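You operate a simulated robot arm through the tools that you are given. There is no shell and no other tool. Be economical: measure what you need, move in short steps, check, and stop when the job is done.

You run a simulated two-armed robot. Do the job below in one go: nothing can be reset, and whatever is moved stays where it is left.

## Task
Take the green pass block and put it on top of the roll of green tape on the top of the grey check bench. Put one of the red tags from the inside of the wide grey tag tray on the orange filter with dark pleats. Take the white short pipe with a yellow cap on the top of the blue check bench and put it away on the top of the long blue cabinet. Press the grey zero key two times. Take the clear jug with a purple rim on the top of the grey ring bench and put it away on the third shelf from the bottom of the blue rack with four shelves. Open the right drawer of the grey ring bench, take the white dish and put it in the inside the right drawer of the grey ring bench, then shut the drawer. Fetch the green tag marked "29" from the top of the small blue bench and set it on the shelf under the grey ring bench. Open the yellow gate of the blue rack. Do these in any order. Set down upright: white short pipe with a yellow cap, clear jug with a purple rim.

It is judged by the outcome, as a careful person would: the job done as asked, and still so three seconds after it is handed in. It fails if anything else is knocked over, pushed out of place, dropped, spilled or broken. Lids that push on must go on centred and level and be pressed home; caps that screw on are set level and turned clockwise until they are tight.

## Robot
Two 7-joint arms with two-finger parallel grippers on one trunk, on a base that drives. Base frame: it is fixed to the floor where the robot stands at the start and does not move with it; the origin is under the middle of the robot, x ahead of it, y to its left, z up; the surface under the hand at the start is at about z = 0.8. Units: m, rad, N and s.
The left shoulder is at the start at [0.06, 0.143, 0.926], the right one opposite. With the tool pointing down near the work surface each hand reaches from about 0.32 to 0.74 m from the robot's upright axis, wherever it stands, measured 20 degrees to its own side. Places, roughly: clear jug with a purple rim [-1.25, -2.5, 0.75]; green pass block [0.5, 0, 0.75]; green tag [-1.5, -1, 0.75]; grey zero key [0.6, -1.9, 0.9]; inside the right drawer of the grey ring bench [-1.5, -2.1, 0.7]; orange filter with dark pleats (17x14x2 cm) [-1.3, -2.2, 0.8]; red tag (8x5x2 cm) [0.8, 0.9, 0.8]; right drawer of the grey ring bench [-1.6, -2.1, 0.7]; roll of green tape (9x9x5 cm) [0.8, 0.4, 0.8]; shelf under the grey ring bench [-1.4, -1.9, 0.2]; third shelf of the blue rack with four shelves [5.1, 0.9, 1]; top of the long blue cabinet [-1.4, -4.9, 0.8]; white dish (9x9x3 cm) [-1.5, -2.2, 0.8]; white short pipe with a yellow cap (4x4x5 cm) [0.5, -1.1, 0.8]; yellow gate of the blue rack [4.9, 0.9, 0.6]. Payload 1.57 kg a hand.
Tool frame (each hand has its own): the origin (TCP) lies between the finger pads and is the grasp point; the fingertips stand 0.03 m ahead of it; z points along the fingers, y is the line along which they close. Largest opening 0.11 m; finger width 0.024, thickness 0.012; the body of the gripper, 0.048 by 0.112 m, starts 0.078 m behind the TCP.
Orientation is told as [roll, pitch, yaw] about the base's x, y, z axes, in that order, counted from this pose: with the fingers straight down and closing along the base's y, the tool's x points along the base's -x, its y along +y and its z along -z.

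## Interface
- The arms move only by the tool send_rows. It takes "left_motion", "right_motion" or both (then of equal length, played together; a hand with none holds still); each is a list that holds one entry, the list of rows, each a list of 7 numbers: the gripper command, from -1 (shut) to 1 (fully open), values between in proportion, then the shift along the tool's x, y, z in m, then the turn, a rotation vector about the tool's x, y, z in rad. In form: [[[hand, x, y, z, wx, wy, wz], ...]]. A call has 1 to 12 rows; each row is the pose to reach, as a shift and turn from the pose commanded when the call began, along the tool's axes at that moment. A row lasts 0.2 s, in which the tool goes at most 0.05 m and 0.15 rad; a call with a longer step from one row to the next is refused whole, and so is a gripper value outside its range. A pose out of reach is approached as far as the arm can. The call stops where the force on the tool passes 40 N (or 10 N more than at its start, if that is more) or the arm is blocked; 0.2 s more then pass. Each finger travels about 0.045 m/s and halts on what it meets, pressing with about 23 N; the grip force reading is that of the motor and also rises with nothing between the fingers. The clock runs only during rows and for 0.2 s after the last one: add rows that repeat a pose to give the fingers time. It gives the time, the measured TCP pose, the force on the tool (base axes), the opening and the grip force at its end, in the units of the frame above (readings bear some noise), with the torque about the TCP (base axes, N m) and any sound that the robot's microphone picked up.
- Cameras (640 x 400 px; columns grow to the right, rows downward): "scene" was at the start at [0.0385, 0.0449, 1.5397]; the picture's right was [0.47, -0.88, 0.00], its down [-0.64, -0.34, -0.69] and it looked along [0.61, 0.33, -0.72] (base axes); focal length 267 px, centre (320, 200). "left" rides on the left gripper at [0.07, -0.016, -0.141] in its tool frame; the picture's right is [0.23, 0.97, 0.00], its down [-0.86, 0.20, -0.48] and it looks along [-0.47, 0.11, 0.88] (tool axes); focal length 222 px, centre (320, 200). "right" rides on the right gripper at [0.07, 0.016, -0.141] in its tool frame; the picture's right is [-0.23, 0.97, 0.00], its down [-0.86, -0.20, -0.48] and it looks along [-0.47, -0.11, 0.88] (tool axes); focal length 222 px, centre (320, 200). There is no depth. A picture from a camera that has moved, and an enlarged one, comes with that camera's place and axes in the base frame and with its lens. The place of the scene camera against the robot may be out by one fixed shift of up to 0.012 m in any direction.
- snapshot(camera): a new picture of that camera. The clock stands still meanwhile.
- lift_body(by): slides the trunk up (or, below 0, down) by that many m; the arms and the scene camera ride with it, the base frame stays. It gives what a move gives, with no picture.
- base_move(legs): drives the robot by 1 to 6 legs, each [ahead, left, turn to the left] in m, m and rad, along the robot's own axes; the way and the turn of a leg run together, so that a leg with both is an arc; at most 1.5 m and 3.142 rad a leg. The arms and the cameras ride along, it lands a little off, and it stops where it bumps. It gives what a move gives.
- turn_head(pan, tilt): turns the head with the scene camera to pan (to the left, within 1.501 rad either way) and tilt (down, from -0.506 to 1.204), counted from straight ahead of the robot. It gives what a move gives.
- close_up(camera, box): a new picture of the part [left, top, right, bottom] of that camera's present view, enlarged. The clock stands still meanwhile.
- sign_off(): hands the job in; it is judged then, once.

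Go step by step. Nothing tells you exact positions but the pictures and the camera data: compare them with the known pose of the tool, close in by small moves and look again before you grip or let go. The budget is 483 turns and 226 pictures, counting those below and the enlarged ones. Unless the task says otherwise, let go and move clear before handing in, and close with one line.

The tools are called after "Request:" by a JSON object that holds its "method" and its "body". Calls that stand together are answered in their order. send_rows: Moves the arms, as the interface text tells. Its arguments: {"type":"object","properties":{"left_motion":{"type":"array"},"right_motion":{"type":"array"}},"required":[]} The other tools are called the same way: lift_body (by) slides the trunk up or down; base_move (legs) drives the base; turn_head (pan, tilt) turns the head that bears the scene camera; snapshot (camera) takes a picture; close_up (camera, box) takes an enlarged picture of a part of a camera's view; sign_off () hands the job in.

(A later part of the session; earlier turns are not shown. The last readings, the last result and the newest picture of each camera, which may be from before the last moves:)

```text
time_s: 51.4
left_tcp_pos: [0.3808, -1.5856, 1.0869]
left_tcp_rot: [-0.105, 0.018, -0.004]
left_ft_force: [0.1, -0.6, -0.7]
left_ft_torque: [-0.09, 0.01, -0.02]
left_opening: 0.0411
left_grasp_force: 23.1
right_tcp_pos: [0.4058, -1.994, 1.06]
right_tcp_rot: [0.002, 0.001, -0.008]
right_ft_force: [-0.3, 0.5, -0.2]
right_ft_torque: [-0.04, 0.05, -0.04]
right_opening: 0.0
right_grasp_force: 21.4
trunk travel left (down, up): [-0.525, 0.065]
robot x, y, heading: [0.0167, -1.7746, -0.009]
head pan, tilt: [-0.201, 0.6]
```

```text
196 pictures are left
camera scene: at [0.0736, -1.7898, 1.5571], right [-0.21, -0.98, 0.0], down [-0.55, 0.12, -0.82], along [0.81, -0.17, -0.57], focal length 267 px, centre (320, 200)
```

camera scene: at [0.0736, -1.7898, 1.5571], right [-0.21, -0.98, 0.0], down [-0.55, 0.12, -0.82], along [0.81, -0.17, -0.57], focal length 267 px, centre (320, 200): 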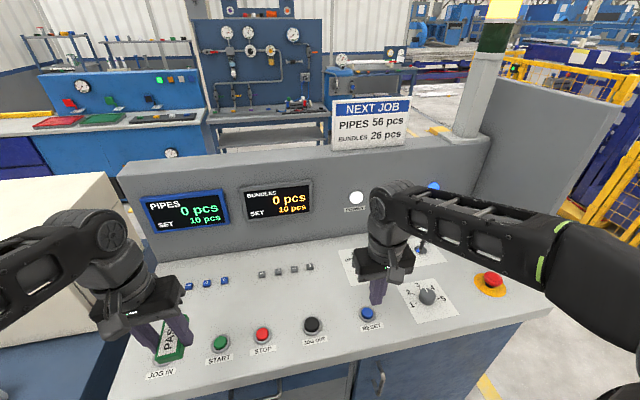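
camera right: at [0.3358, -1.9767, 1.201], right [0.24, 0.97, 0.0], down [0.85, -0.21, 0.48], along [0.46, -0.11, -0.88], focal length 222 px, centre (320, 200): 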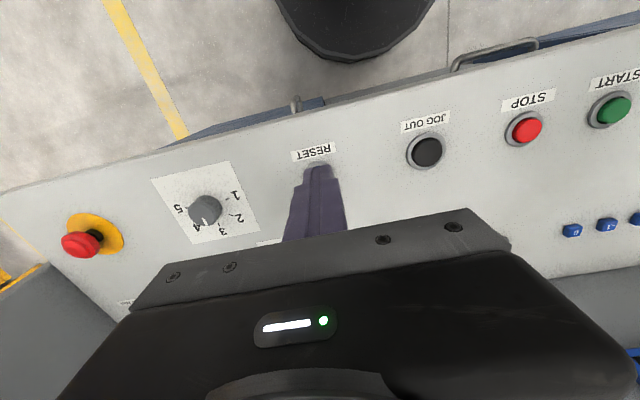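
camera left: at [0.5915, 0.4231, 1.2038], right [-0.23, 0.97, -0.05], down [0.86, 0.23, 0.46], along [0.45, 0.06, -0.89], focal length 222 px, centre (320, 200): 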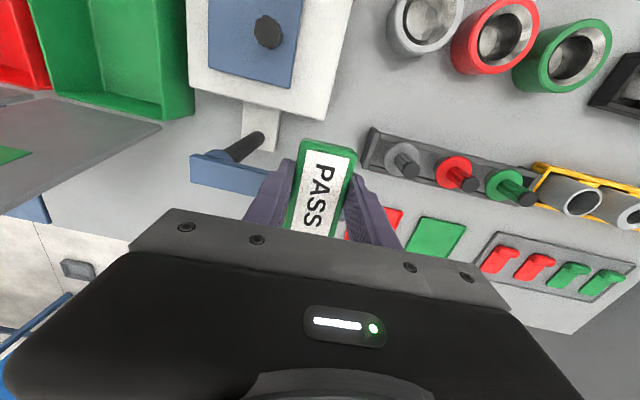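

Two rays agree on the key at (0.653, -1.880, 0.893). I'll move the closed right fingers over it.

Request:
{"method": "send_rows", "body": {"right_motion": [[[-1, -0.035, 0.017, 0, 0, 0, 0], [-1, -0.07, 0.033, 0, 0, 0, 0], [-1, -0.105, 0.05, 0, 0, 0, 0], [-1, -0.14, 0.066, 0, 0, 0, 0], [-1, -0.175, 0.083, 0, 0, 0, 0], [-1, -0.21, 0.1, 0, 0, 0, 0], [-1, -0.246, 0.116, 0.02, 0, 0, 0], [-1, -0.246, 0.116, 0.06, 0, 0, 0], [-1, -0.246, 0.116, 0.09, 0, 0, 0]]]}}

Request:
{"method": "snapshot", "body": {"camera": "right"}}

Request:
{"method": "close_up", "body": {"camera": "scene", "box": [230, 210, 390, 310]}}

```text
time_s: 53.4
left_tcp_pos: [0.379, -1.5866, 1.0885]
left_tcp_rot: [-0.104, 0.013, -0.006]
left_ft_force: [-0.6, -0.1, -1.2]
left_ft_torque: [0.02, -0.04, -0.01]
left_opening: 0.041
left_grasp_force: 22.6
right_tcp_pos: [0.6523, -1.8804, 0.9695]
right_tcp_rot: [0.002, -0.003, -0.009]
right_ft_force: [0.0, 0.2, 0.5]
right_ft_torque: [0.01, 0.01, 0.0]
right_opening: 0.0
right_grasp_force: 21.4
right hand out of reach, approached as far as the arm can: row 6, 7
trunk travel left (down, up): [-0.525, 0.065]
robot x, y, heading: [0.0193, -1.7796, -0.004]
head pan, tilt: [-0.201, 0.6]
```

```text
195 pictures are left
camera right: at [0.5808, -1.8637, 1.1113], right [0.24, 0.97, 0.0], down [0.85, -0.21, 0.48], along [0.47, -0.11, -0.88], focal length 222 px, centre (320, 200)
```

right: 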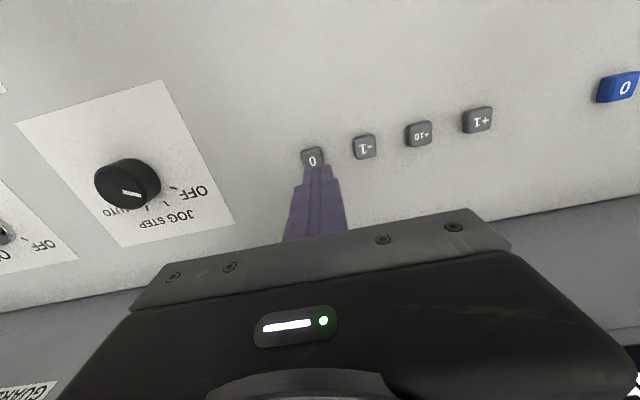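

```text
4.00 times, centred on (310, 260) of scene
camera zoom: at [0.0709, -1.7904, 1.5573], right [-0.21, -0.98, 0.0], down [-0.55, 0.12, -0.83], along [0.81, -0.17, -0.56], focal length 1069 px, centre (360, -40)
```

zoom: 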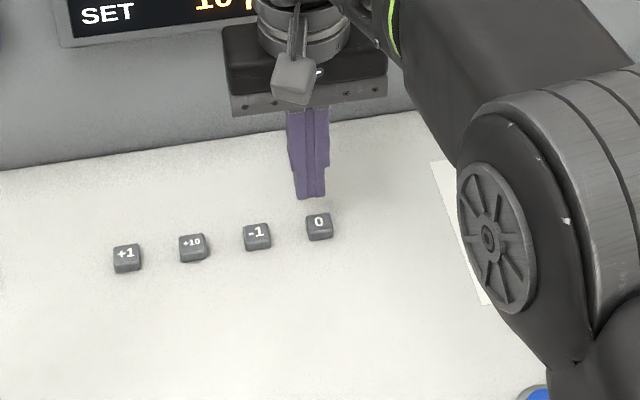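

The key is at (0.649, -1.886). I'll align and press down in small steps.

Request:
{"method": "send_rows", "body": {"right_motion": [[[-1, 0.004, -0.006, 0.015, 0, 0, 0], [-1, 0.004, -0.006, 0.03, 0, 0, 0], [-1, 0.004, -0.006, 0.04, 0, 0, 0], [-1, 0.004, -0.006, 0.044, 0, 0, 0], [-1, 0.004, -0.006, 0.046, 0, 0, 0], [-1, 0.004, -0.006, 0.048, 0, 0, 0]]]}}

Request:
{"method": "close_up", "body": {"camera": "scene", "box": [230, 210, 390, 310]}}

```text
time_s: 54.4
left_tcp_pos: [0.3775, -1.5865, 1.0885]
left_tcp_rot: [-0.106, 0.013, -0.007]
left_ft_force: [0.4, -0.1, -1.2]
left_ft_torque: [0.01, -0.06, -0.02]
left_opening: 0.0409
left_grasp_force: 22.6
right_tcp_pos: [0.6485, -1.8858, 0.9348]
right_tcp_rot: [0.003, -0.012, -0.009]
right_ft_force: [-9.2, -1.9, 19.4]
right_ft_torque: [-0.12, 0.51, 0.01]
right_opening: 0.0002
right_grasp_force: 21.3
trunk travel left (down, up): [-0.525, 0.065]
robot x, y, heading: [0.0164, -1.782, -0.011]
head pan, tilt: [-0.201, 0.6]
heard: click
stopped in row 4 (right hand): the force on the tool passed its limit at 46 N (the readings are from after the stop); the commanded pose is now the measured one
```

```text
4.00 times, centred on (310, 260) of scene
camera zoom: at [0.0687, -1.7901, 1.5574], right [-0.21, -0.98, 0.0], down [-0.55, 0.12, -0.83], along [0.81, -0.17, -0.56], focal length 1069 px, centre (360, -40)
```

zoom: 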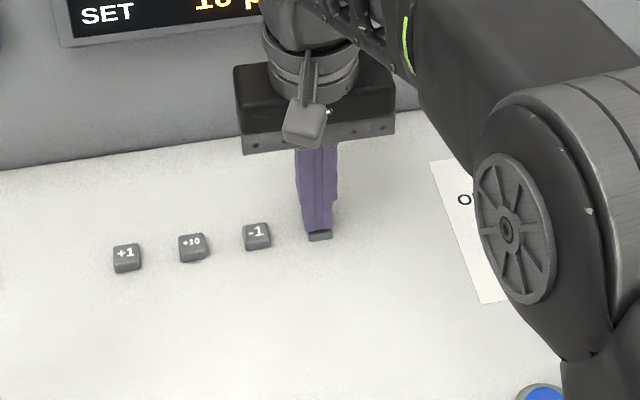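

One click heard. I'll lift and press once more.

Request:
{"method": "send_rows", "body": {"right_motion": [[[-1, 0, 0, -0.01, 0, 0, 0], [-1, 0, 0, -0.02, 0, 0, 0], [-1, 0, 0, -0.02, 0, 0, 0], [-1, 0, 0, -0.02, 0, 0, 0]]]}}

Request:
{"method": "send_rows", "body": {"right_motion": [[[-1, 0, 0, 0.008, 0, 0, 0], [-1, 0, 0, 0.014, 0, 0, 0], [-1, 0, 0, 0.018, 0, 0, 0], [-1, 0, 0, 0.0205, 0, 0, 0], [-1, 0, 0, 0.0205, 0, 0, 0]]]}}

```text
time_s: 55.4
left_tcp_pos: [0.3798, -1.5868, 1.0872]
left_tcp_rot: [-0.105, 0.017, -0.007]
left_ft_force: [0.7, 0.0, -1.5]
left_ft_torque: [0.01, 0.0, -0.01]
left_opening: 0.0411
left_grasp_force: 22.8
right_tcp_pos: [0.6497, -1.8862, 0.952]
right_tcp_rot: [0.004, -0.01, -0.009]
right_ft_force: [0.3, -0.6, -0.9]
right_ft_torque: [0.01, -0.02, 0.03]
right_opening: 0.0
right_grasp_force: 21.2
trunk travel left (down, up): [-0.525, 0.065]
robot x, y, heading: [0.0182, -1.7798, -0.01]
head pan, tilt: [-0.201, 0.6]
```

```text
time_s: 56.6
left_tcp_pos: [0.3784, -1.5873, 1.0881]
left_tcp_rot: [-0.105, 0.014, -0.005]
left_ft_force: [-0.1, 0.5, -0.5]
left_ft_torque: [0.0, -0.01, 0.0]
left_opening: 0.0411
left_grasp_force: 23.0
right_tcp_pos: [0.6498, -1.8863, 0.9367]
right_tcp_rot: [0.003, -0.017, -0.009]
right_ft_force: [2.2, -4.8, 30.7]
right_ft_torque: [-0.16, 0.29, 0.2]
right_opening: 0.0
right_grasp_force: 21.5
trunk travel left (down, up): [-0.525, 0.065]
robot x, y, heading: [0.0194, -1.7824, -0.007]
head pan, tilt: [-0.201, 0.6]
heard: click
```

Second click heard: the key is pressed twice. I'll raise and retract the right hand, back off, and look at the ring bench.

Request:
{"method": "send_rows", "body": {"right_motion": [[[-1, 0, 0, -0.03, 0, 0, 0], [-1, 0, 0, -0.07, 0, 0, 0], [-1, 0.02, 0, -0.1, 0, 0, 0], [-1, 0.06, -0.01, -0.1, 0, 0, 0], [-1, 0.1, -0.02, -0.1, 0, 0, 0], [-1, 0.14, -0.04, -0.1, 0, 0, 0], [-1, 0.18, -0.06, -0.1, 0, 0, 0], [1, 0.22, -0.08, -0.1, 0, 0, 0], [1, 0.26, -0.1, -0.1, 0, 0, 0], [1, 0.26, -0.1, -0.1, 0, 0, 0], [1, 0.26, -0.1, -0.1, 0, 0, 0]]]}}

Request:
{"method": "base_move", "body": {"legs": [[-0.4, 0, 0], [0, 0, -1.571]]}}

Request:
{"method": "turn_head", "body": {"pan": -0.9, "tilt": 0.5}}

Request:
{"method": "snapshot", "body": {"camera": "scene"}}

Request:
{"method": "turn_head", "body": {"pan": 0.2, "tilt": 0.4}}

Request:
{"method": "snapshot", "body": {"camera": "scene"}}

```text
time_s: 59.0
left_tcp_pos: [0.3791, -1.5865, 1.0872]
left_tcp_rot: [-0.104, 0.016, -0.006]
left_ft_force: [0.6, 0.5, -1.1]
left_ft_torque: [-0.03, -0.02, -0.01]
left_opening: 0.0412
left_grasp_force: 22.8
right_tcp_pos: [0.3884, -1.9835, 1.0297]
right_tcp_rot: [0.003, -0.01, -0.008]
right_ft_force: [-0.5, 0.1, -0.7]
right_ft_torque: [0.0, -0.02, 0.01]
right_opening: 0.0861
right_grasp_force: 0.1
trunk travel left (down, up): [-0.525, 0.065]
robot x, y, heading: [0.0209, -1.7784, -0.009]
head pan, tilt: [-0.201, 0.6]
```

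```text
time_s: 65.3
left_tcp_pos: [-0.1975, -2.1402, 1.0874]
left_tcp_rot: [-0.105, 0.016, -1.6]
left_ft_force: [0.4, -0.2, -1.0]
left_ft_torque: [-0.01, 0.01, -0.01]
left_opening: 0.041
left_grasp_force: 22.8
right_tcp_pos: [-0.5953, -2.141, 1.0294]
right_tcp_rot: [0.004, -0.008, -1.6]
right_ft_force: [-0.6, 0.0, 0.0]
right_ft_torque: [-0.02, -0.02, -0.02]
right_opening: 0.1099
right_grasp_force: 0.0
trunk travel left (down, up): [-0.525, 0.065]
robot x, y, heading: [-0.3829, -1.7712, -1.603]
head pan, tilt: [-0.201, 0.6]
```

```text
time_s: 66.4
left_tcp_pos: [-0.1978, -2.1408, 1.0871]
left_tcp_rot: [-0.104, 0.016, -1.6]
left_ft_force: [-0.1, 0.6, -0.5]
left_ft_torque: [-0.02, 0.0, 0.01]
left_opening: 0.0412
left_grasp_force: 22.8
right_tcp_pos: [-0.5948, -2.1418, 1.0287]
right_tcp_rot: [0.004, -0.008, -1.601]
right_ft_force: [-1.0, 0.9, 0.2]
right_ft_torque: [-0.05, 0.03, -0.01]
right_opening: 0.11
right_grasp_force: 0.0
trunk travel left (down, up): [-0.525, 0.065]
robot x, y, heading: [-0.3792, -1.7731, -1.598]
head pan, tilt: [-0.901, 0.499]
```

```text
192 pictures are left
camera scene: at [-0.4561, -1.7924, 1.5663], right [-0.6, 0.8, 0.0], down [0.38, 0.29, -0.88], along [-0.7, -0.52, -0.48], focal length 267 px, centre (320, 200)
```

scene: 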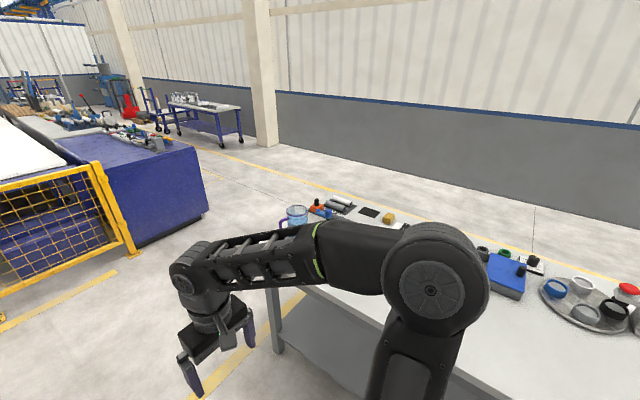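

```text
time_s: 67.8
left_tcp_pos: [-0.1977, -2.1417, 1.0875]
left_tcp_rot: [-0.104, 0.016, -1.598]
left_ft_force: [0.9, 1.2, 0.4]
left_ft_torque: [0.01, -0.01, -0.02]
left_opening: 0.0413
left_grasp_force: 23.3
right_tcp_pos: [-0.5947, -2.1408, 1.0292]
right_tcp_rot: [0.004, -0.009, -1.601]
right_ft_force: [-0.8, -0.6, -0.9]
right_ft_torque: [0.0, -0.02, 0.0]
right_opening: 0.1101
right_grasp_force: 0.0
trunk travel left (down, up): [-0.525, 0.065]
robot x, y, heading: [-0.3824, -1.7764, -1.602]
head pan, tilt: [0.201, 0.4]
```

```text
191 pictures are left
camera scene: at [-0.3676, -1.8294, 1.5754], right [-0.99, -0.17, 0.0], down [-0.07, 0.38, -0.92], along [0.15, -0.91, -0.39], focal length 267 px, centre (320, 200)
```

scene: 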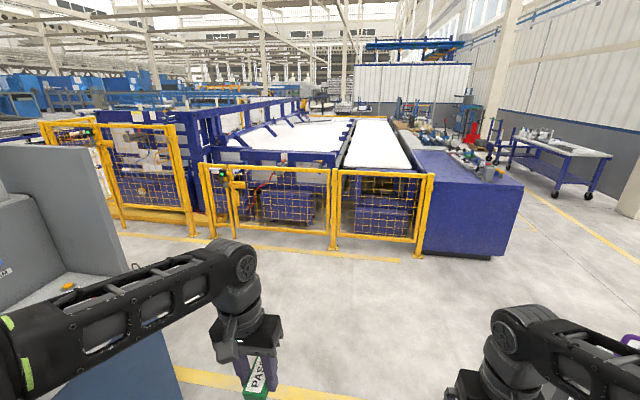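

The jug sits at the far end of the ring bench. I'll drive to face it.

Request:
{"method": "base_move", "body": {"legs": [[0.7, -0.1, 0], [0, 0, -1.54]]}}

Request:
{"method": "turn_head", "body": {"pan": 0.0, "tilt": 0.6}}

Request:
{"method": "snapshot", "body": {"camera": "scene"}}

```text
time_s: 75.4
left_tcp_pos: [-0.8631, -2.6705, 1.0867]
left_tcp_rot: [-0.104, 0.016, -3.137]
left_ft_force: [-0.7, -0.2, -0.6]
left_ft_torque: [-0.03, -0.02, 0.01]
left_opening: 0.0412
left_grasp_force: 23.2
right_tcp_pos: [-0.8754, -2.2739, 1.0298]
right_tcp_rot: [0.001, -0.009, -3.141]
right_ft_force: [-0.4, 0.4, 0.9]
right_ft_torque: [0.0, -0.01, 0.0]
right_opening: 0.1101
right_grasp_force: 0.1
trunk travel left (down, up): [-0.525, 0.065]
robot x, y, heading: [-0.5005, -2.4735, -3.138]
head pan, tilt: [0.201, 0.4]
```

```text
time_s: 76.1
left_tcp_pos: [-0.8628, -2.6697, 1.0866]
left_tcp_rot: [-0.103, 0.016, -3.139]
left_ft_force: [-0.2, 0.2, -0.7]
left_ft_torque: [0.0, -0.01, 0.02]
left_opening: 0.0414
left_grasp_force: 22.8
right_tcp_pos: [-0.8766, -2.2735, 1.0287]
right_tcp_rot: [0.003, -0.01, -3.142]
right_ft_force: [0.9, 0.0, 0.7]
right_ft_torque: [-0.01, -0.01, -0.01]
right_opening: 0.11
right_grasp_force: 0.1
trunk travel left (down, up): [-0.525, 0.065]
robot x, y, heading: [-0.4997, -2.4753, -3.139]
head pan, tilt: [0.0, 0.6]
```

```text
190 pictures are left
camera scene: at [-0.5629, -2.4684, 1.5572], right [0.0, 1.0, 0.0], down [0.56, 0.0, -0.83], along [-0.83, 0.0, -0.56], focal length 267 px, centre (320, 200)
```

scene: 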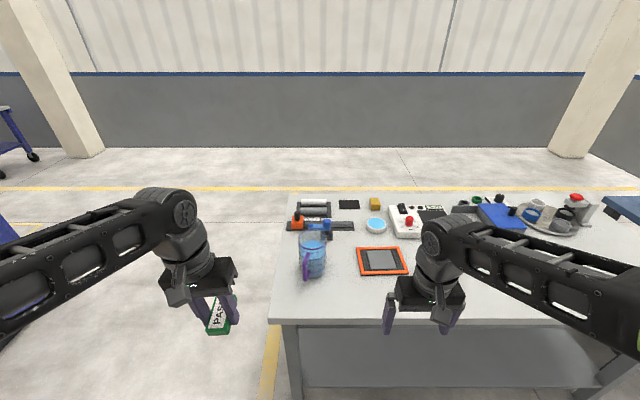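

Request:
{"method": "close_up", "body": {"camera": "scene", "box": [270, 190, 450, 302]}}

Request:
{"method": "snapshot", "body": {"camera": "right"}}

```text
3.56 times, centred on (360, 246) of scene
camera zoom: at [-0.5629, -2.4684, 1.5572], right [0.0, 1.0, 0.0], down [0.56, 0.0, -0.83], along [-0.83, 0.0, -0.56], focal length 950 px, centre (178, 36)
```

zoom: 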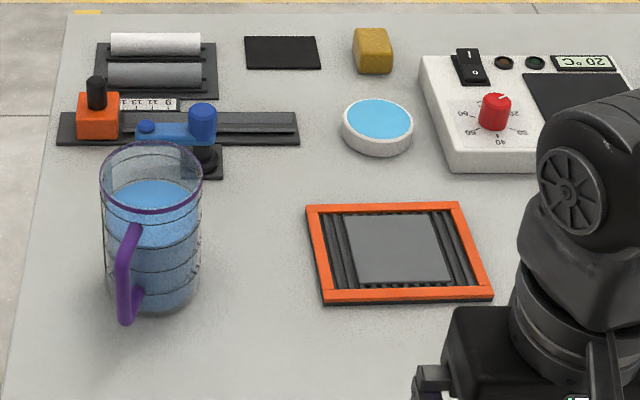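

```text
188 pictures are left
camera right: at [-0.8056, -2.2898, 1.1703], right [-0.23, -0.97, 0.0], down [-0.85, 0.2, 0.49], along [-0.47, 0.11, -0.87], focal length 222 px, centre (320, 200)
```

right: 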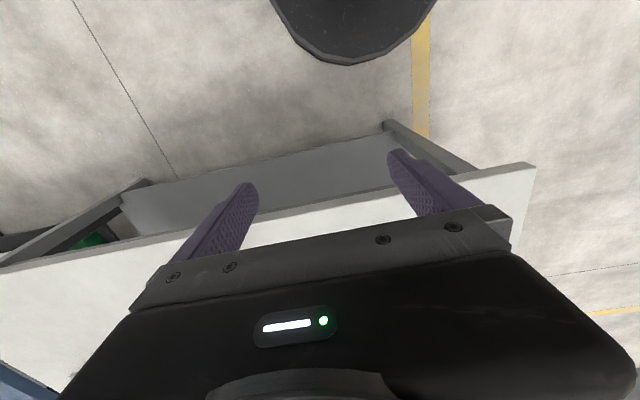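

The jug (about 9 cm wide, 14 cm tall, full of water) is at (-1.22, -2.50), its handle toward the robot. I'll shift so that the right arm faces it, and tilt the right hand toward horizontal so it can later go onto a shelf.

Request:
{"method": "base_move", "body": {"legs": [[0, 0.2, 0], [0.1, 0, 0]]}}

Request:
{"method": "send_rows", "body": {"right_motion": [[[1, 0.01, 0, 0, 0, -0.13, 0], [1, 0.02, 0, 0, 0, -0.26, 0], [1, 0.03, 0, 0, 0, -0.39, 0], [1, 0.04, 0, 0, 0, -0.52, 0], [1, 0.05, 0, 0, 0, -0.65, 0], [1, 0.06, 0, 0, 0, -0.78, 0], [1, 0.06, 0, 0, 0, -0.91, 0], [1, 0.06, 0, 0, 0, -1.04, 0], [1, 0.06, 0, 0, 0, -1.17, 0], [1, 0.06, 0, 0, 0, -1.22, 0]]]}}

Request:
{"method": "snapshot", "body": {"camera": "right"}}

Request:
{"method": "snapshot", "body": {"camera": "scene"}}

```text
time_s: 78.5
left_tcp_pos: [-0.9672, -2.8684, 1.0862]
left_tcp_rot: [-0.103, 0.016, -3.141]
left_ft_force: [-0.7, 0.0, -0.6]
left_ft_torque: [0.01, -0.05, -0.01]
left_opening: 0.0411
left_grasp_force: 23.0
right_tcp_pos: [-0.9786, -2.4722, 1.0283]
right_tcp_rot: [0.004, -0.007, 3.14]
right_ft_force: [-0.5, 0.4, -1.2]
right_ft_torque: [-0.01, -0.04, 0.0]
right_opening: 0.11
right_grasp_force: 0.1
trunk travel left (down, up): [-0.525, 0.065]
robot x, y, heading: [-0.6042, -2.6791, 3.137]
head pan, tilt: [0.0, 0.6]
```

```text
time_s: 80.7
left_tcp_pos: [-0.965, -2.8692, 1.0863]
left_tcp_rot: [-0.105, 0.017, -3.144]
left_ft_force: [-0.2, 0.3, -0.6]
left_ft_torque: [0.02, 0.02, -0.01]
left_opening: 0.041
left_grasp_force: 23.2
right_tcp_pos: [-1.0231, -2.4644, 1.2132]
right_tcp_rot: [0.005, -1.225, 3.132]
right_ft_force: [-1.2, -0.2, -0.3]
right_ft_torque: [-0.03, -0.02, -0.01]
right_opening: 0.1099
right_grasp_force: 0.0
right hand out of reach, approached as far as the arm can: row 4, 5, 6, 7, 8, 9, 10
trunk travel left (down, up): [-0.525, 0.065]
robot x, y, heading: [-0.605, -2.6722, 3.134]
head pan, tilt: [0.0, 0.6]
```

```text
187 pictures are left
camera right: at [-0.8676, -2.4817, 1.1952], right [-0.08, -0.97, 0.22], down [0.16, 0.2, 0.97], along [-0.98, 0.11, 0.14], focal length 222 px, centre (320, 200)
```

right: 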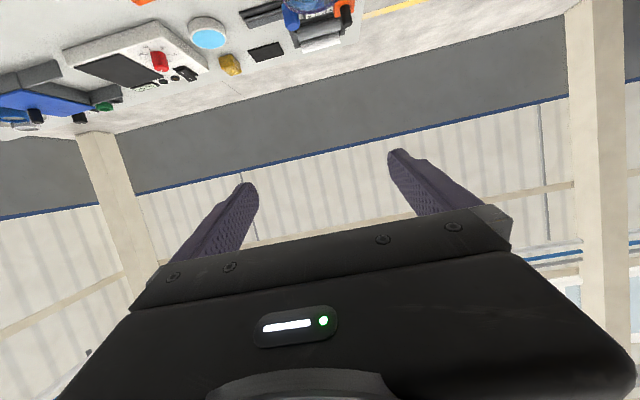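

```text
186 pictures are left
camera scene: at [-0.6644, -2.6679, 1.5572], right [0.0, 1.0, 0.0], down [0.56, 0.0, -0.83], along [-0.83, 0.0, -0.56], focal length 267 px, centre (320, 200)
```

scene: 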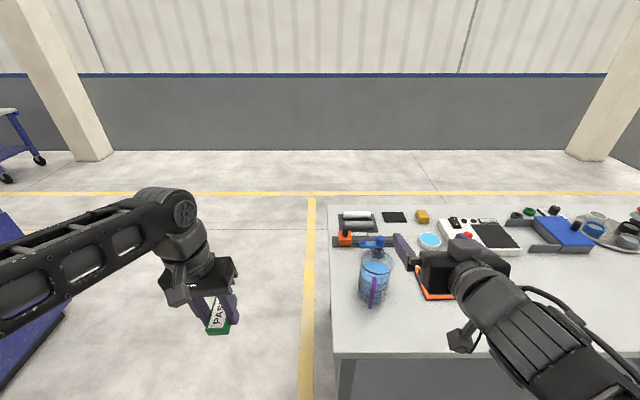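

Horizontal is reachable only higher, so lowering the trunk will bring the hand to the jug's height. First a close look at the jug and hand.

Request:
{"method": "close_up", "body": {"camera": "scene", "box": [320, 220, 480, 320]}}

```text
4.00 times, centred on (400, 270) of scene
camera zoom: at [-0.6644, -2.6679, 1.5572], right [0.0, 1.0, 0.0], down [0.56, 0.0, -0.83], along [-0.83, 0.0, -0.56], focal length 1069 px, centre (0, -80)
```

zoom: 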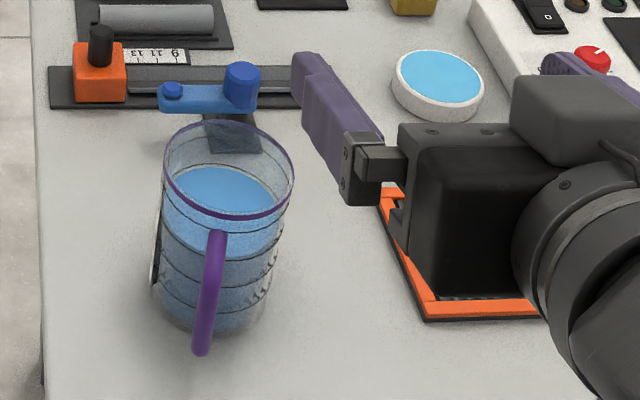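

Jug centre is about (-1.228, -2.494), bench z≈0.785, rim ≈0.94, handle about 16° toward -y. I'll use a 45° tilt with matching yaw, which clears the handle.

Request:
{"method": "send_rows", "body": {"right_motion": [[[1, 0, 0, 0, 0, 0.12, 0], [1, 0, 0, 0, 0, 0.24, 0], [1, 0, 0, 0, 0, 0.36, 0], [1, 0, 0, 0, 0, 0.437, 0]]]}}

Request:
{"method": "send_rows", "body": {"right_motion": [[[1, 0, 0, 0, 0.099, 0, 0.099], [1, 0, 0, 0, 0.198, 0, 0.198], [1, 0.02, 0, 0.02, 0.198, 0, 0.198], [1, 0.04, 0, 0.04, 0.198, 0, 0.198], [1, 0.06, 0, 0.06, 0.198, 0, 0.198], [1, 0.08, 0, 0.08, 0.198, 0, 0.198]]]}}

Request:
{"method": "snapshot", "body": {"camera": "right"}}

```text
time_s: 81.7
left_tcp_pos: [-0.9638, -2.869, 1.087]
left_tcp_rot: [-0.103, 0.014, -3.142]
left_ft_force: [0.2, 0.3, -0.5]
left_ft_torque: [0.01, 0.01, -0.01]
left_opening: 0.0412
left_grasp_force: 22.9
right_tcp_pos: [-1.0237, -2.464, 1.2109]
right_tcp_rot: [0.004, -0.791, 3.138]
right_ft_force: [-0.1, 0.3, -0.3]
right_ft_torque: [-0.03, 0.0, 0.02]
right_opening: 0.11
right_grasp_force: 0.0
trunk travel left (down, up): [-0.525, 0.065]
robot x, y, heading: [-0.603, -2.674, 3.138]
head pan, tilt: [0.0, 0.6]
```

```text
time_s: 83.1
left_tcp_pos: [-0.9645, -2.8686, 1.0862]
left_tcp_rot: [-0.105, 0.014, -3.142]
left_ft_force: [0.1, -0.2, -0.4]
left_ft_torque: [0.02, -0.02, -0.01]
left_opening: 0.041
left_grasp_force: 23.2
right_tcp_pos: [-1.0243, -2.4635, 1.0959]
right_tcp_rot: [0.007, -0.791, 2.852]
right_ft_force: [-0.8, -0.2, -0.7]
right_ft_torque: [-0.01, 0.01, 0.01]
right_opening: 0.1102
right_grasp_force: 0.1
trunk travel left (down, up): [-0.525, 0.065]
robot x, y, heading: [-0.6019, -2.6747, 3.138]
head pan, tilt: [0.0, 0.6]
```

```text
184 pictures are left
camera right: at [-0.8877, -2.5209, 1.1468], right [-0.42, -0.89, 0.17], down [-0.19, 0.27, 0.94], along [-0.88, 0.37, -0.29], focal length 222 px, centre (320, 200)
```

right: 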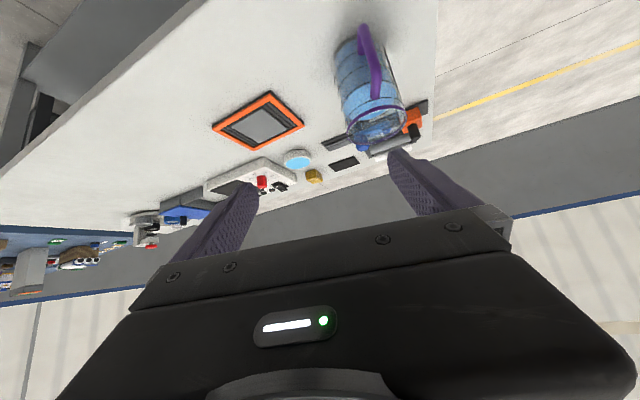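

Both views agree on the jug centre at (-1.228, -2.50). I'll lower the trunk 0.15 and line the hand up in front of the handle.

Request:
{"method": "lift_body", "body": {"by": -0.15}}

Request:
{"method": "send_rows", "body": {"right_motion": [[[1, 0.003, 0.031, 0.015, 0, 0, 0], [1, 0.006, 0.062, 0.03, 0, 0, 0], [1, 0.009, 0.0927, 0.045, 0, 0, 0]]]}}

Request:
{"method": "snapshot", "body": {"camera": "right"}}

Request:
{"method": "close_up", "body": {"camera": "scene", "box": [300, 160, 500, 285]}}

```text
time_s: 84.8
left_tcp_pos: [-0.9647, -2.8697, 0.9375]
left_tcp_rot: [-0.106, 0.016, -3.142]
left_ft_force: [0.9, 0.4, -0.3]
left_ft_torque: [-0.01, -0.02, 0.01]
left_opening: 0.0411
left_grasp_force: 22.5
right_tcp_pos: [-1.0256, -2.4638, 0.9469]
right_tcp_rot: [0.007, -0.792, 2.855]
right_ft_force: [-0.6, -0.1, -0.4]
right_ft_torque: [0.01, 0.01, 0.02]
right_opening: 0.1098
right_grasp_force: 0.1
trunk travel left (down, up): [-0.375, 0.215]
robot x, y, heading: [-0.6018, -2.6761, 3.139]
head pan, tilt: [0.0, 0.6]
```

```text
time_s: 85.6
left_tcp_pos: [-0.9646, -2.8674, 0.9356]
left_tcp_rot: [-0.106, 0.015, -3.141]
left_ft_force: [-0.2, -0.3, -0.5]
left_ft_torque: [-0.02, -0.03, -0.02]
left_opening: 0.0411
left_grasp_force: 22.6
right_tcp_pos: [-1.0774, -2.546, 0.9096]
right_tcp_rot: [0.009, -0.791, 2.854]
right_ft_force: [-0.2, -0.2, 0.2]
right_ft_torque: [-0.03, -0.02, 0.02]
right_opening: 0.11
right_grasp_force: 0.1
trunk travel left (down, up): [-0.375, 0.215]
robot x, y, heading: [-0.6036, -2.6734, 3.138]
head pan, tilt: [0.0, 0.6]
```

```text
183 pictures are left
camera right: at [-0.9387, -2.6027, 0.9598], right [-0.42, -0.89, 0.17], down [-0.19, 0.27, 0.94], along [-0.88, 0.37, -0.29], focal length 222 px, centre (320, 200)
```

right: 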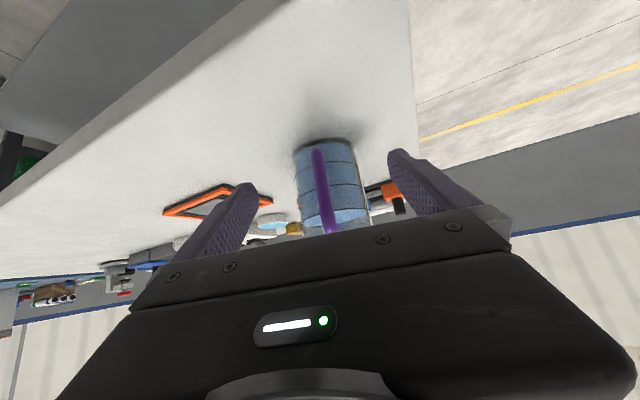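

```text
3.20 times, centred on (400, 222) of scene
camera zoom: at [-0.6653, -2.667, 1.4071], right [0.0, 1.0, 0.0], down [0.57, 0.0, -0.82], along [-0.82, 0.0, -0.57], focal length 855 px, centre (64, 128)
```

zoom: 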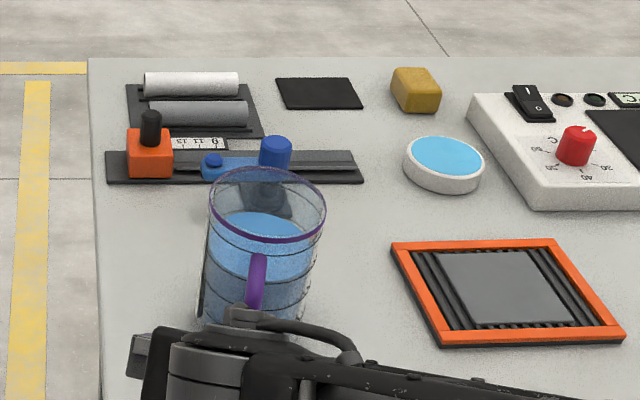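

Lined up nearly; I'll advance halfway with a 4 mm correction and check again.

Request:
{"method": "send_rows", "body": {"right_motion": [[[1, -0.0141, 0.004, 0.0142, 0, 0, 0], [1, -0.0282, 0.004, 0.0284, 0, 0, 0], [1, -0.0422, 0.004, 0.0426, 0, 0, 0], [1, -0.0528, 0.004, 0.0533, 0, 0, 0]]]}}

Request:
{"method": "close_up", "body": {"camera": "right", "box": [160, 60, 480, 260]}}

Request:
{"method": "close_up", "body": {"camera": "scene", "box": [320, 190, 440, 265]}}

```text
time_s: 86.6
left_tcp_pos: [-0.9643, -2.8683, 0.9366]
left_tcp_rot: [-0.105, 0.016, -3.141]
left_ft_force: [0.1, 0.2, -0.2]
left_ft_torque: [-0.02, -0.02, -0.04]
left_opening: 0.0411
left_grasp_force: 22.9
right_tcp_pos: [-1.1478, -2.5287, 0.9091]
right_tcp_rot: [0.005, -0.79, 2.858]
right_ft_force: [0.3, 0.2, -0.5]
right_ft_torque: [-0.02, 0.0, -0.03]
right_opening: 0.1099
right_grasp_force: 0.0
trunk travel left (down, up): [-0.375, 0.215]
robot x, y, heading: [-0.6015, -2.6722, 3.136]
head pan, tilt: [0.0, 0.6]
```

```text
2.00 times, centred on (320, 160) of right
camera zoom: at [-1.0112, -2.5856, 0.9601], right [-0.42, -0.89, 0.17], down [-0.19, 0.27, 0.94], along [-0.88, 0.37, -0.29], focal length 444 px, centre (320, 280)
```

zoom: 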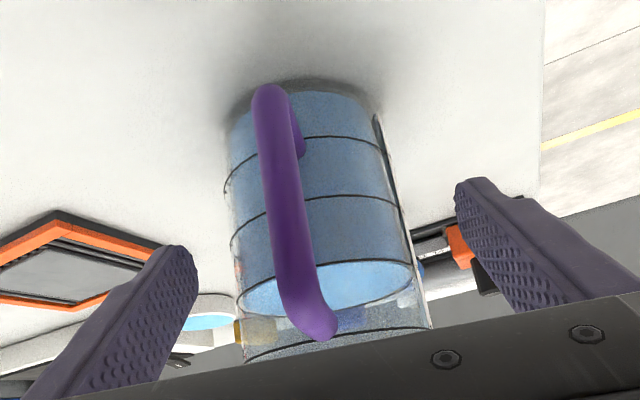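

```text
5.33 times, centred on (380, 228) of scene
camera zoom: at [-0.6648, -2.6673, 1.4072], right [0.0, 1.0, 0.0], down [0.57, 0.0, -0.82], along [-0.82, 0.0, -0.57], focal length 1425 px, centre (0, 53)
```

zoom: 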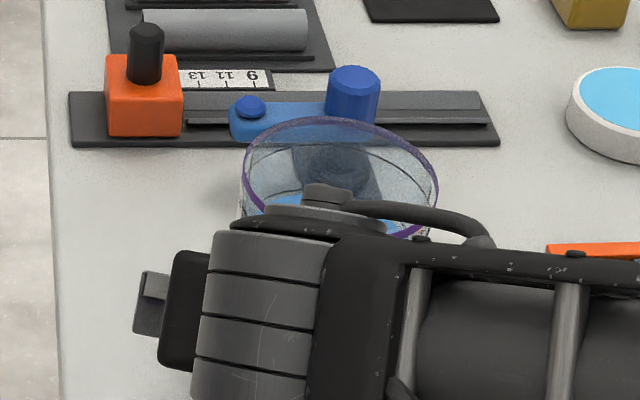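

Centred within about 4 mm. I'll advance slowly so the jug comes between the fingers.

Request:
{"method": "send_rows", "body": {"right_motion": [[[1, -0.0106, -0.004, 0.0107, 0, 0, 0], [1, -0.0211, -0.004, 0.0213, 0, 0, 0], [1, -0.0317, -0.004, 0.032, 0, 0, 0], [1, -0.0422, -0.004, 0.0426, 0, 0, 0], [1, -0.0528, -0.004, 0.0533, 0, 0, 0]]]}}

Request:
{"method": "close_up", "body": {"camera": "right", "box": [160, 60, 480, 260]}}

Request:
{"method": "close_up", "body": {"camera": "scene", "box": [320, 190, 440, 265]}}

```text
time_s: 87.8
left_tcp_pos: [-0.9657, -2.8688, 0.9381]
left_tcp_rot: [-0.105, 0.016, -3.142]
left_ft_force: [-0.6, -0.4, -0.4]
left_ft_torque: [-0.01, 0.0, -0.03]
left_opening: 0.0412
left_grasp_force: 23.2
right_tcp_pos: [-1.22, -2.5028, 0.909]
right_tcp_rot: [0.007, -0.789, 2.854]
right_ft_force: [0.0, -0.7, 0.1]
right_ft_torque: [-0.03, -0.01, -0.02]
right_opening: 0.1098
right_grasp_force: 0.0
trunk travel left (down, up): [-0.375, 0.215]
robot x, y, heading: [-0.6043, -2.6753, 3.141]
head pan, tilt: [0.0, 0.6]
```

```text
2.00 times, centred on (320, 160) of right
camera zoom: at [-1.0829, -2.5609, 0.9599], right [-0.42, -0.89, 0.17], down [-0.19, 0.27, 0.94], along [-0.88, 0.37, -0.29], focal length 444 px, centre (320, 280)
```

zoom: 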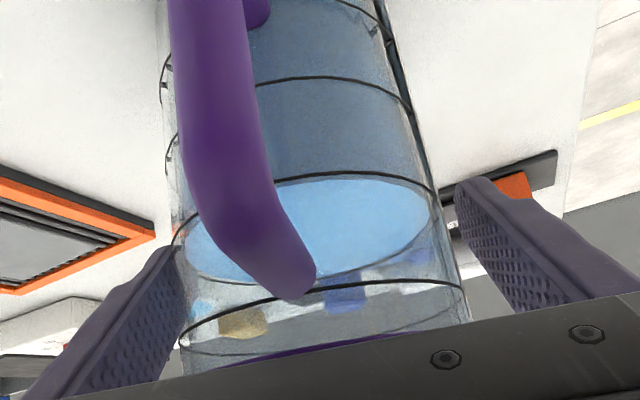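

```text
5.33 times, centred on (380, 228) of scene
camera zoom: at [-0.6647, -2.6674, 1.4072], right [0.0, 1.0, 0.0], down [0.57, 0.0, -0.82], along [-0.82, 0.0, -0.57], focal length 1425 px, centre (0, 53)
```

zoom: 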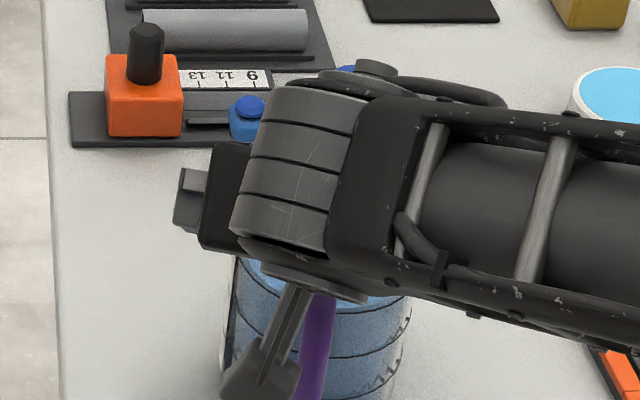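

The jug is between the fingers. Closing now.

Request:
{"method": "send_rows", "body": {"right_motion": [[[0.8, 0, 0, 0, 0, 0, 0], [0.6, 0, 0, 0, 0, 0, 0], [0.4, 0, 0, 0, 0, 0, 0], [-1, 0, 0, 0, 0, 0, 0], [-1, 0, 0, 0, 0, 0, 0], [-1, 0, 0, 0, 0, 0, 0], [-1, 0, 0, 0, 0, 0, 0]]]}}

Request:
{"method": "close_up", "body": {"camera": "right", "box": [160, 60, 480, 260]}}

```text
time_s: 89.4
left_tcp_pos: [-0.9646, -2.8676, 0.9363]
left_tcp_rot: [-0.104, 0.016, -3.142]
left_ft_force: [0.1, -0.3, 0.0]
left_ft_torque: [0.03, 0.03, 0.0]
left_opening: 0.0413
left_grasp_force: 22.4
right_tcp_pos: [-1.2199, -2.503, 0.9095]
right_tcp_rot: [0.006, -0.791, 2.857]
right_ft_force: [0.4, 2.3, 0.5]
right_ft_torque: [0.43, -0.03, 0.03]
right_opening: 0.093
right_grasp_force: 23.1
trunk travel left (down, up): [-0.375, 0.215]
robot x, y, heading: [-0.6017, -2.6741, 3.136]
head pan, tilt: [0.0, 0.6]
```

```text
2.00 times, centred on (320, 160) of right
camera zoom: at [-1.0826, -2.5606, 0.9599], right [-0.42, -0.89, 0.17], down [-0.19, 0.27, 0.94], along [-0.88, 0.37, -0.29], focal length 444 px, centre (320, 280)
```

zoom: 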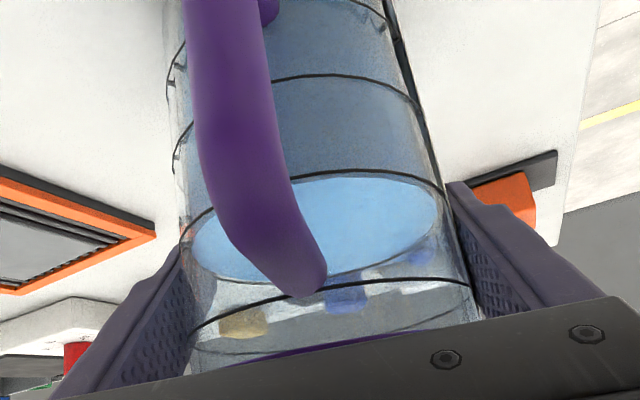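

Gripped at 0.093. Lifting slowly straight up.

Request:
{"method": "send_rows", "body": {"right_motion": [[[-1, -0.0035, 0, -0.0035, 0, 0, 0], [-1, -0.0085, 0, -0.0085, 0, 0, 0], [-1, -0.0142, 0, -0.0141, 0, 0, 0], [-1, -0.0213, 0, -0.0211, 0, 0, 0], [-1, -0.0284, 0, -0.0282, 0, 0, 0], [-1, -0.0355, 0, -0.0352, 0, 0, 0], [-1, -0.0391, 0, -0.0387, 0, 0, 0]]]}}

Request:
{"method": "close_up", "body": {"camera": "right", "box": [160, 60, 480, 260]}}

Request:
{"method": "close_up", "body": {"camera": "scene", "box": [280, 160, 440, 260]}}

```text
time_s: 91.0
left_tcp_pos: [-0.9648, -2.868, 0.9367]
left_tcp_rot: [-0.103, 0.017, -3.141]
left_ft_force: [-0.6, 0.1, -0.3]
left_ft_torque: [-0.01, 0.0, 0.01]
left_opening: 0.0412
left_grasp_force: 23.0
right_tcp_pos: [-1.2219, -2.5033, 0.9647]
right_tcp_rot: [0.007, -0.79, 2.856]
right_ft_force: [-0.2, -0.1, -7.0]
right_ft_torque: [0.04, 0.07, 0.01]
right_opening: 0.0931
right_grasp_force: 22.9
trunk travel left (down, up): [-0.375, 0.215]
robot x, y, heading: [-0.6006, -2.6754, 3.14]
head pan, tilt: [0.0, 0.6]
```

```text
2.00 times, centred on (320, 160) of right
camera zoom: at [-1.0825, -2.5608, 1.0146], right [-0.42, -0.89, 0.17], down [-0.19, 0.27, 0.94], along [-0.88, 0.37, -0.29], focal length 444 px, centre (320, 280)
```

zoom: 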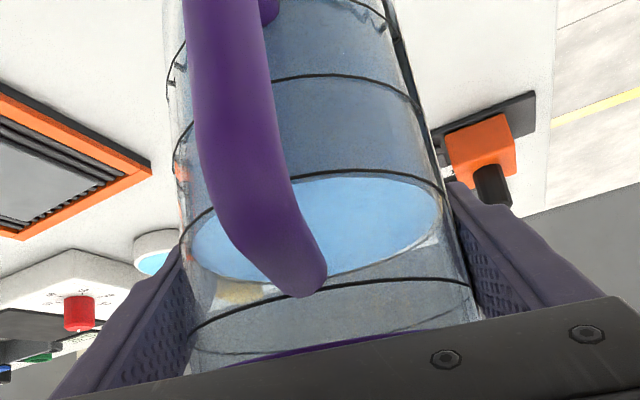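

```text
4.00 times, centred on (360, 210) of scene
camera zoom: at [-0.6651, -2.6672, 1.4071], right [0.0, 1.0, 0.0], down [0.57, 0.0, -0.82], along [-0.82, 0.0, -0.57], focal length 1069 px, centre (160, 160)
```

zoom: 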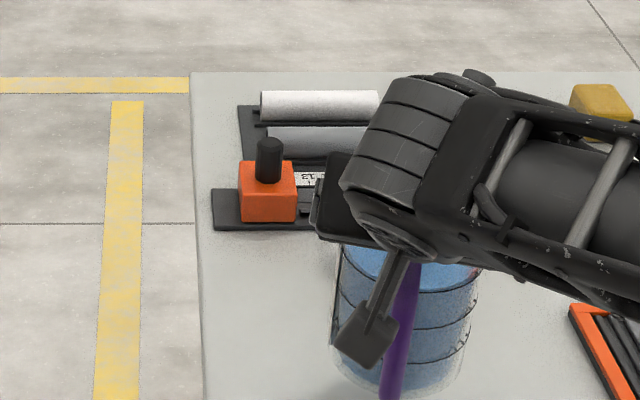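

The jug is firmly held and level. I'll raise the trunk and back away.

Request:
{"method": "lift_body", "body": {"by": 0.2}}

Request:
{"method": "base_move", "body": {"legs": [[-0.5, 0.3, 0], [0, 0.25, 0]]}}

Request:
{"method": "base_move", "body": {"legs": [[0, 0, 1.571], [0, 0, 1.571]]}}

Request:
{"method": "turn_head", "body": {"pan": 0.3, "tilt": 0.4}}

Request:
{"method": "snapshot", "body": {"camera": "scene"}}

```text
time_s: 93.2
left_tcp_pos: [-0.9655, -2.8693, 1.1372]
left_tcp_rot: [-0.106, 0.015, -3.143]
left_ft_force: [0.2, 0.2, 0.1]
left_ft_torque: [-0.01, 0.01, -0.01]
left_opening: 0.0411
left_grasp_force: 23.1
right_tcp_pos: [-1.2202, -2.5037, 1.1631]
right_tcp_rot: [0.008, -0.792, 2.854]
right_ft_force: [0.5, -0.2, -7.0]
right_ft_torque: [0.02, 0.09, 0.01]
right_opening: 0.0929
right_grasp_force: 23.0
trunk travel left (down, up): [-0.575, 0.015]
robot x, y, heading: [-0.6029, -2.6683, 3.135]
head pan, tilt: [0.0, 0.6]
```

```text
time_s: 97.9
left_tcp_pos: [-0.4693, -3.4279, 1.1366]
left_tcp_rot: [-0.107, 0.015, -3.136]
left_ft_force: [0.6, -0.3, -0.3]
left_ft_torque: [0.01, 0.03, 0.0]
left_opening: 0.0411
left_grasp_force: 23.1
right_tcp_pos: [-0.7265, -3.064, 1.1642]
right_tcp_rot: [0.004, -0.791, 2.858]
right_ft_force: [0.3, -0.4, -6.0]
right_ft_torque: [0.03, 0.09, -0.04]
right_opening: 0.0929
right_grasp_force: 23.4
trunk travel left (down, up): [-0.575, 0.015]
robot x, y, heading: [-0.108, -3.2294, -3.143]
head pan, tilt: [0.0, 0.6]
```

```text
time_s: 106.0
left_tcp_pos: [0.2519, -3.0376, 1.1371]
left_tcp_rot: [-0.105, 0.015, 0.0]
left_ft_force: [0.1, -0.1, -0.5]
left_ft_torque: [0.03, 0.0, 0.03]
left_opening: 0.0411
left_grasp_force: 23.1
right_tcp_pos: [0.5063, -3.4031, 1.1641]
right_tcp_rot: [0.006, -0.791, -0.286]
right_ft_force: [-0.6, -0.2, -5.9]
right_ft_torque: [-0.03, -0.03, 0.02]
right_opening: 0.093
right_grasp_force: 23.0
trunk travel left (down, up): [-0.575, 0.015]
robot x, y, heading: [-0.1088, -3.2338, -0.0]
head pan, tilt: [0.0, 0.6]
```

```text
time_s: 106.8
left_tcp_pos: [0.2521, -3.0377, 1.1361]
left_tcp_rot: [-0.105, 0.015, 0.001]
left_ft_force: [-0.2, 1.2, -0.3]
left_ft_torque: [0.0, -0.02, -0.02]
left_opening: 0.0408
left_grasp_force: 22.9
right_tcp_pos: [0.5074, -3.4024, 1.164]
right_tcp_rot: [0.007, -0.789, -0.287]
right_ft_force: [-0.2, 0.6, -7.1]
right_ft_torque: [-0.03, 0.0, -0.02]
right_opening: 0.0932
right_grasp_force: 22.7
trunk travel left (down, up): [-0.575, 0.015]
robot x, y, heading: [-0.1073, -3.2341, 0.004]
head pan, tilt: [0.3, 0.4]
```

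```text
174 pictures are left
camera scene: at [-0.0516, -3.1988, 1.6253], right [0.29, -0.96, 0.0], down [-0.37, -0.11, -0.92], along [0.88, 0.27, -0.39], focal length 267 px, centre (320, 200)
```

scene: 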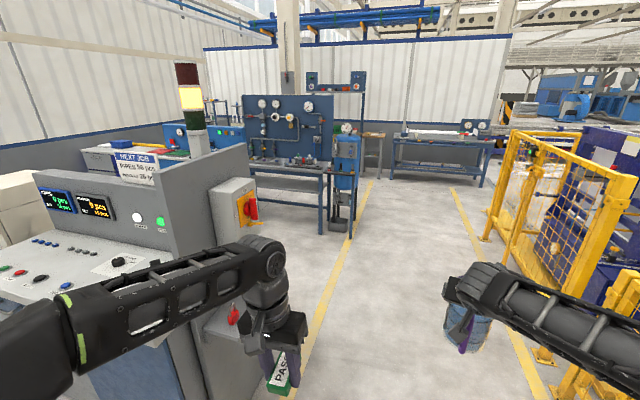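

The lane is clear. I'll drive around the console end and turn up the aisle behind the benches.

Request:
{"method": "base_move", "body": {"legs": [[0.95, 0, 0], [0.9, 0, 0], [0, 0, 1.567]]}}

Request:
{"method": "turn_head", "body": {"pan": 0.1, "tilt": 0.45}}

Request:
{"method": "snapshot", "body": {"camera": "scene"}}

```text
time_s: 119.8
left_tcp_pos: [1.5123, -2.8725, 1.1375]
left_tcp_rot: [-0.107, 0.014, 1.584]
left_ft_force: [1.0, 1.0, -0.8]
left_ft_torque: [-0.01, 0.01, 0.0]
left_opening: 0.041
left_grasp_force: 22.6
right_tcp_pos: [1.8745, -2.6124, 1.1637]
right_tcp_rot: [0.005, -0.79, 1.295]
right_ft_force: [0.1, 0.3, -6.2]
right_ft_torque: [0.02, -0.02, -0.02]
right_opening: 0.0931
right_grasp_force: 23.2
trunk travel left (down, up): [-0.575, 0.015]
robot x, y, heading: [1.7081, -3.2265, 1.575]
head pan, tilt: [0.3, 0.4]
```

```text
time_s: 120.5
left_tcp_pos: [1.514, -2.872, 1.1355]
left_tcp_rot: [-0.105, 0.016, 1.584]
left_ft_force: [0.8, 0.0, -0.3]
left_ft_torque: [0.02, -0.01, -0.02]
left_opening: 0.0411
left_grasp_force: 22.8
right_tcp_pos: [1.875, -2.6119, 1.1636]
right_tcp_rot: [0.007, -0.79, 1.296]
right_ft_force: [-0.5, 0.0, -6.6]
right_ft_torque: [0.05, -0.02, -0.01]
right_opening: 0.093
right_grasp_force: 23.5
trunk travel left (down, up): [-0.575, 0.015]
robot x, y, heading: [1.7124, -3.2308, 1.581]
head pan, tilt: [0.099, 0.45]
```

```text
173 pictures are left
camera scene: at [1.7007, -3.1615, 1.6207], right [0.99, 0.11, 0.0], down [0.05, -0.43, -0.9], along [-0.1, 0.89, -0.44], focal length 267 px, centre (320, 200)
```

scene: 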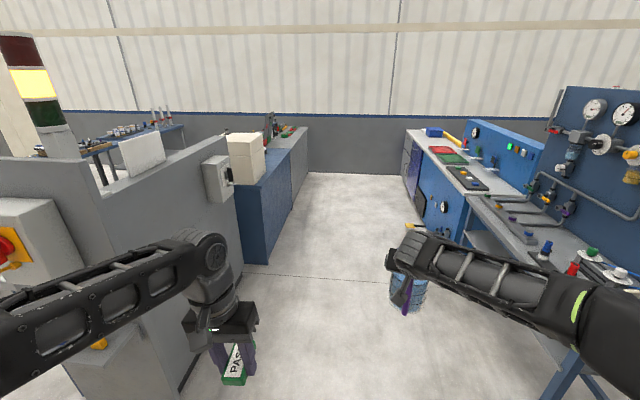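

The aisle is clear. Driving up behind the check bench and turning to face it.

Request:
{"method": "base_move", "body": {"legs": [[1.2, 0, 0], [1.2, 0, 0], [1.1, -0.03, 0], [0, 0, 1.56]]}}

Request:
{"method": "turn_head", "body": {"pan": 0.0, "tilt": 0.7}}

Request:
{"method": "snapshot", "body": {"camera": "scene"}}

```text
time_s: 141.3
left_tcp_pos: [1.3083, 0.0637, 1.136]
left_tcp_rot: [-0.103, 0.015, -3.115]
left_ft_force: [-0.2, 0.8, -0.2]
left_ft_torque: [-0.02, -0.01, 0.02]
left_opening: 0.041
left_grasp_force: 23.2
right_tcp_pos: [1.0441, 0.4202, 1.164]
right_tcp_rot: [0.005, -0.792, 2.884]
right_ft_force: [0.1, -0.6, -6.9]
right_ft_torque: [0.02, 0.01, 0.02]
right_opening: 0.0931
right_grasp_force: 23.3
trunk travel left (down, up): [-0.575, 0.015]
robot x, y, heading: [1.6623, 0.2679, -3.113]
head pan, tilt: [0.099, 0.45]
```

```text
time_s: 142.1
left_tcp_pos: [1.3095, 0.0629, 1.1357]
left_tcp_rot: [-0.105, 0.015, -3.115]
left_ft_force: [0.1, -0.1, -0.8]
left_ft_torque: [0.01, 0.0, 0.01]
left_opening: 0.0409
left_grasp_force: 22.7
right_tcp_pos: [1.0432, 0.4201, 1.164]
right_tcp_rot: [0.005, -0.788, 2.884]
right_ft_force: [-0.6, -1.0, -7.7]
right_ft_torque: [0.04, 0.03, -0.01]
right_opening: 0.093
right_grasp_force: 22.8
trunk travel left (down, up): [-0.575, 0.015]
robot x, y, heading: [1.6631, 0.2686, -3.119]
head pan, tilt: [0.0, 0.7]
```

```text
172 pictures are left
camera scene: at [1.6065, 0.273, 1.5986], right [-0.03, 1.0, 0.0], down [0.64, 0.02, -0.77], along [-0.76, -0.02, -0.64], focal length 267 px, centre (320, 200)
```

scene: 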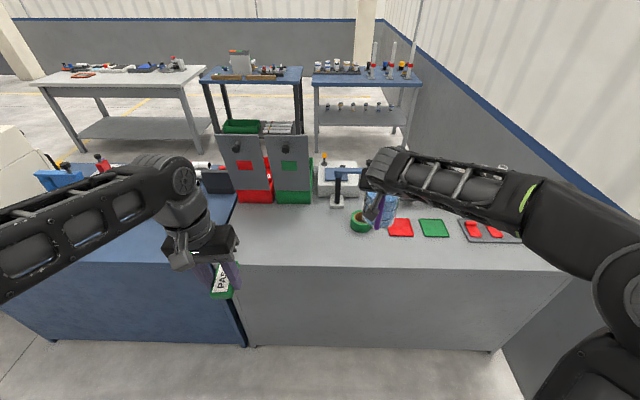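

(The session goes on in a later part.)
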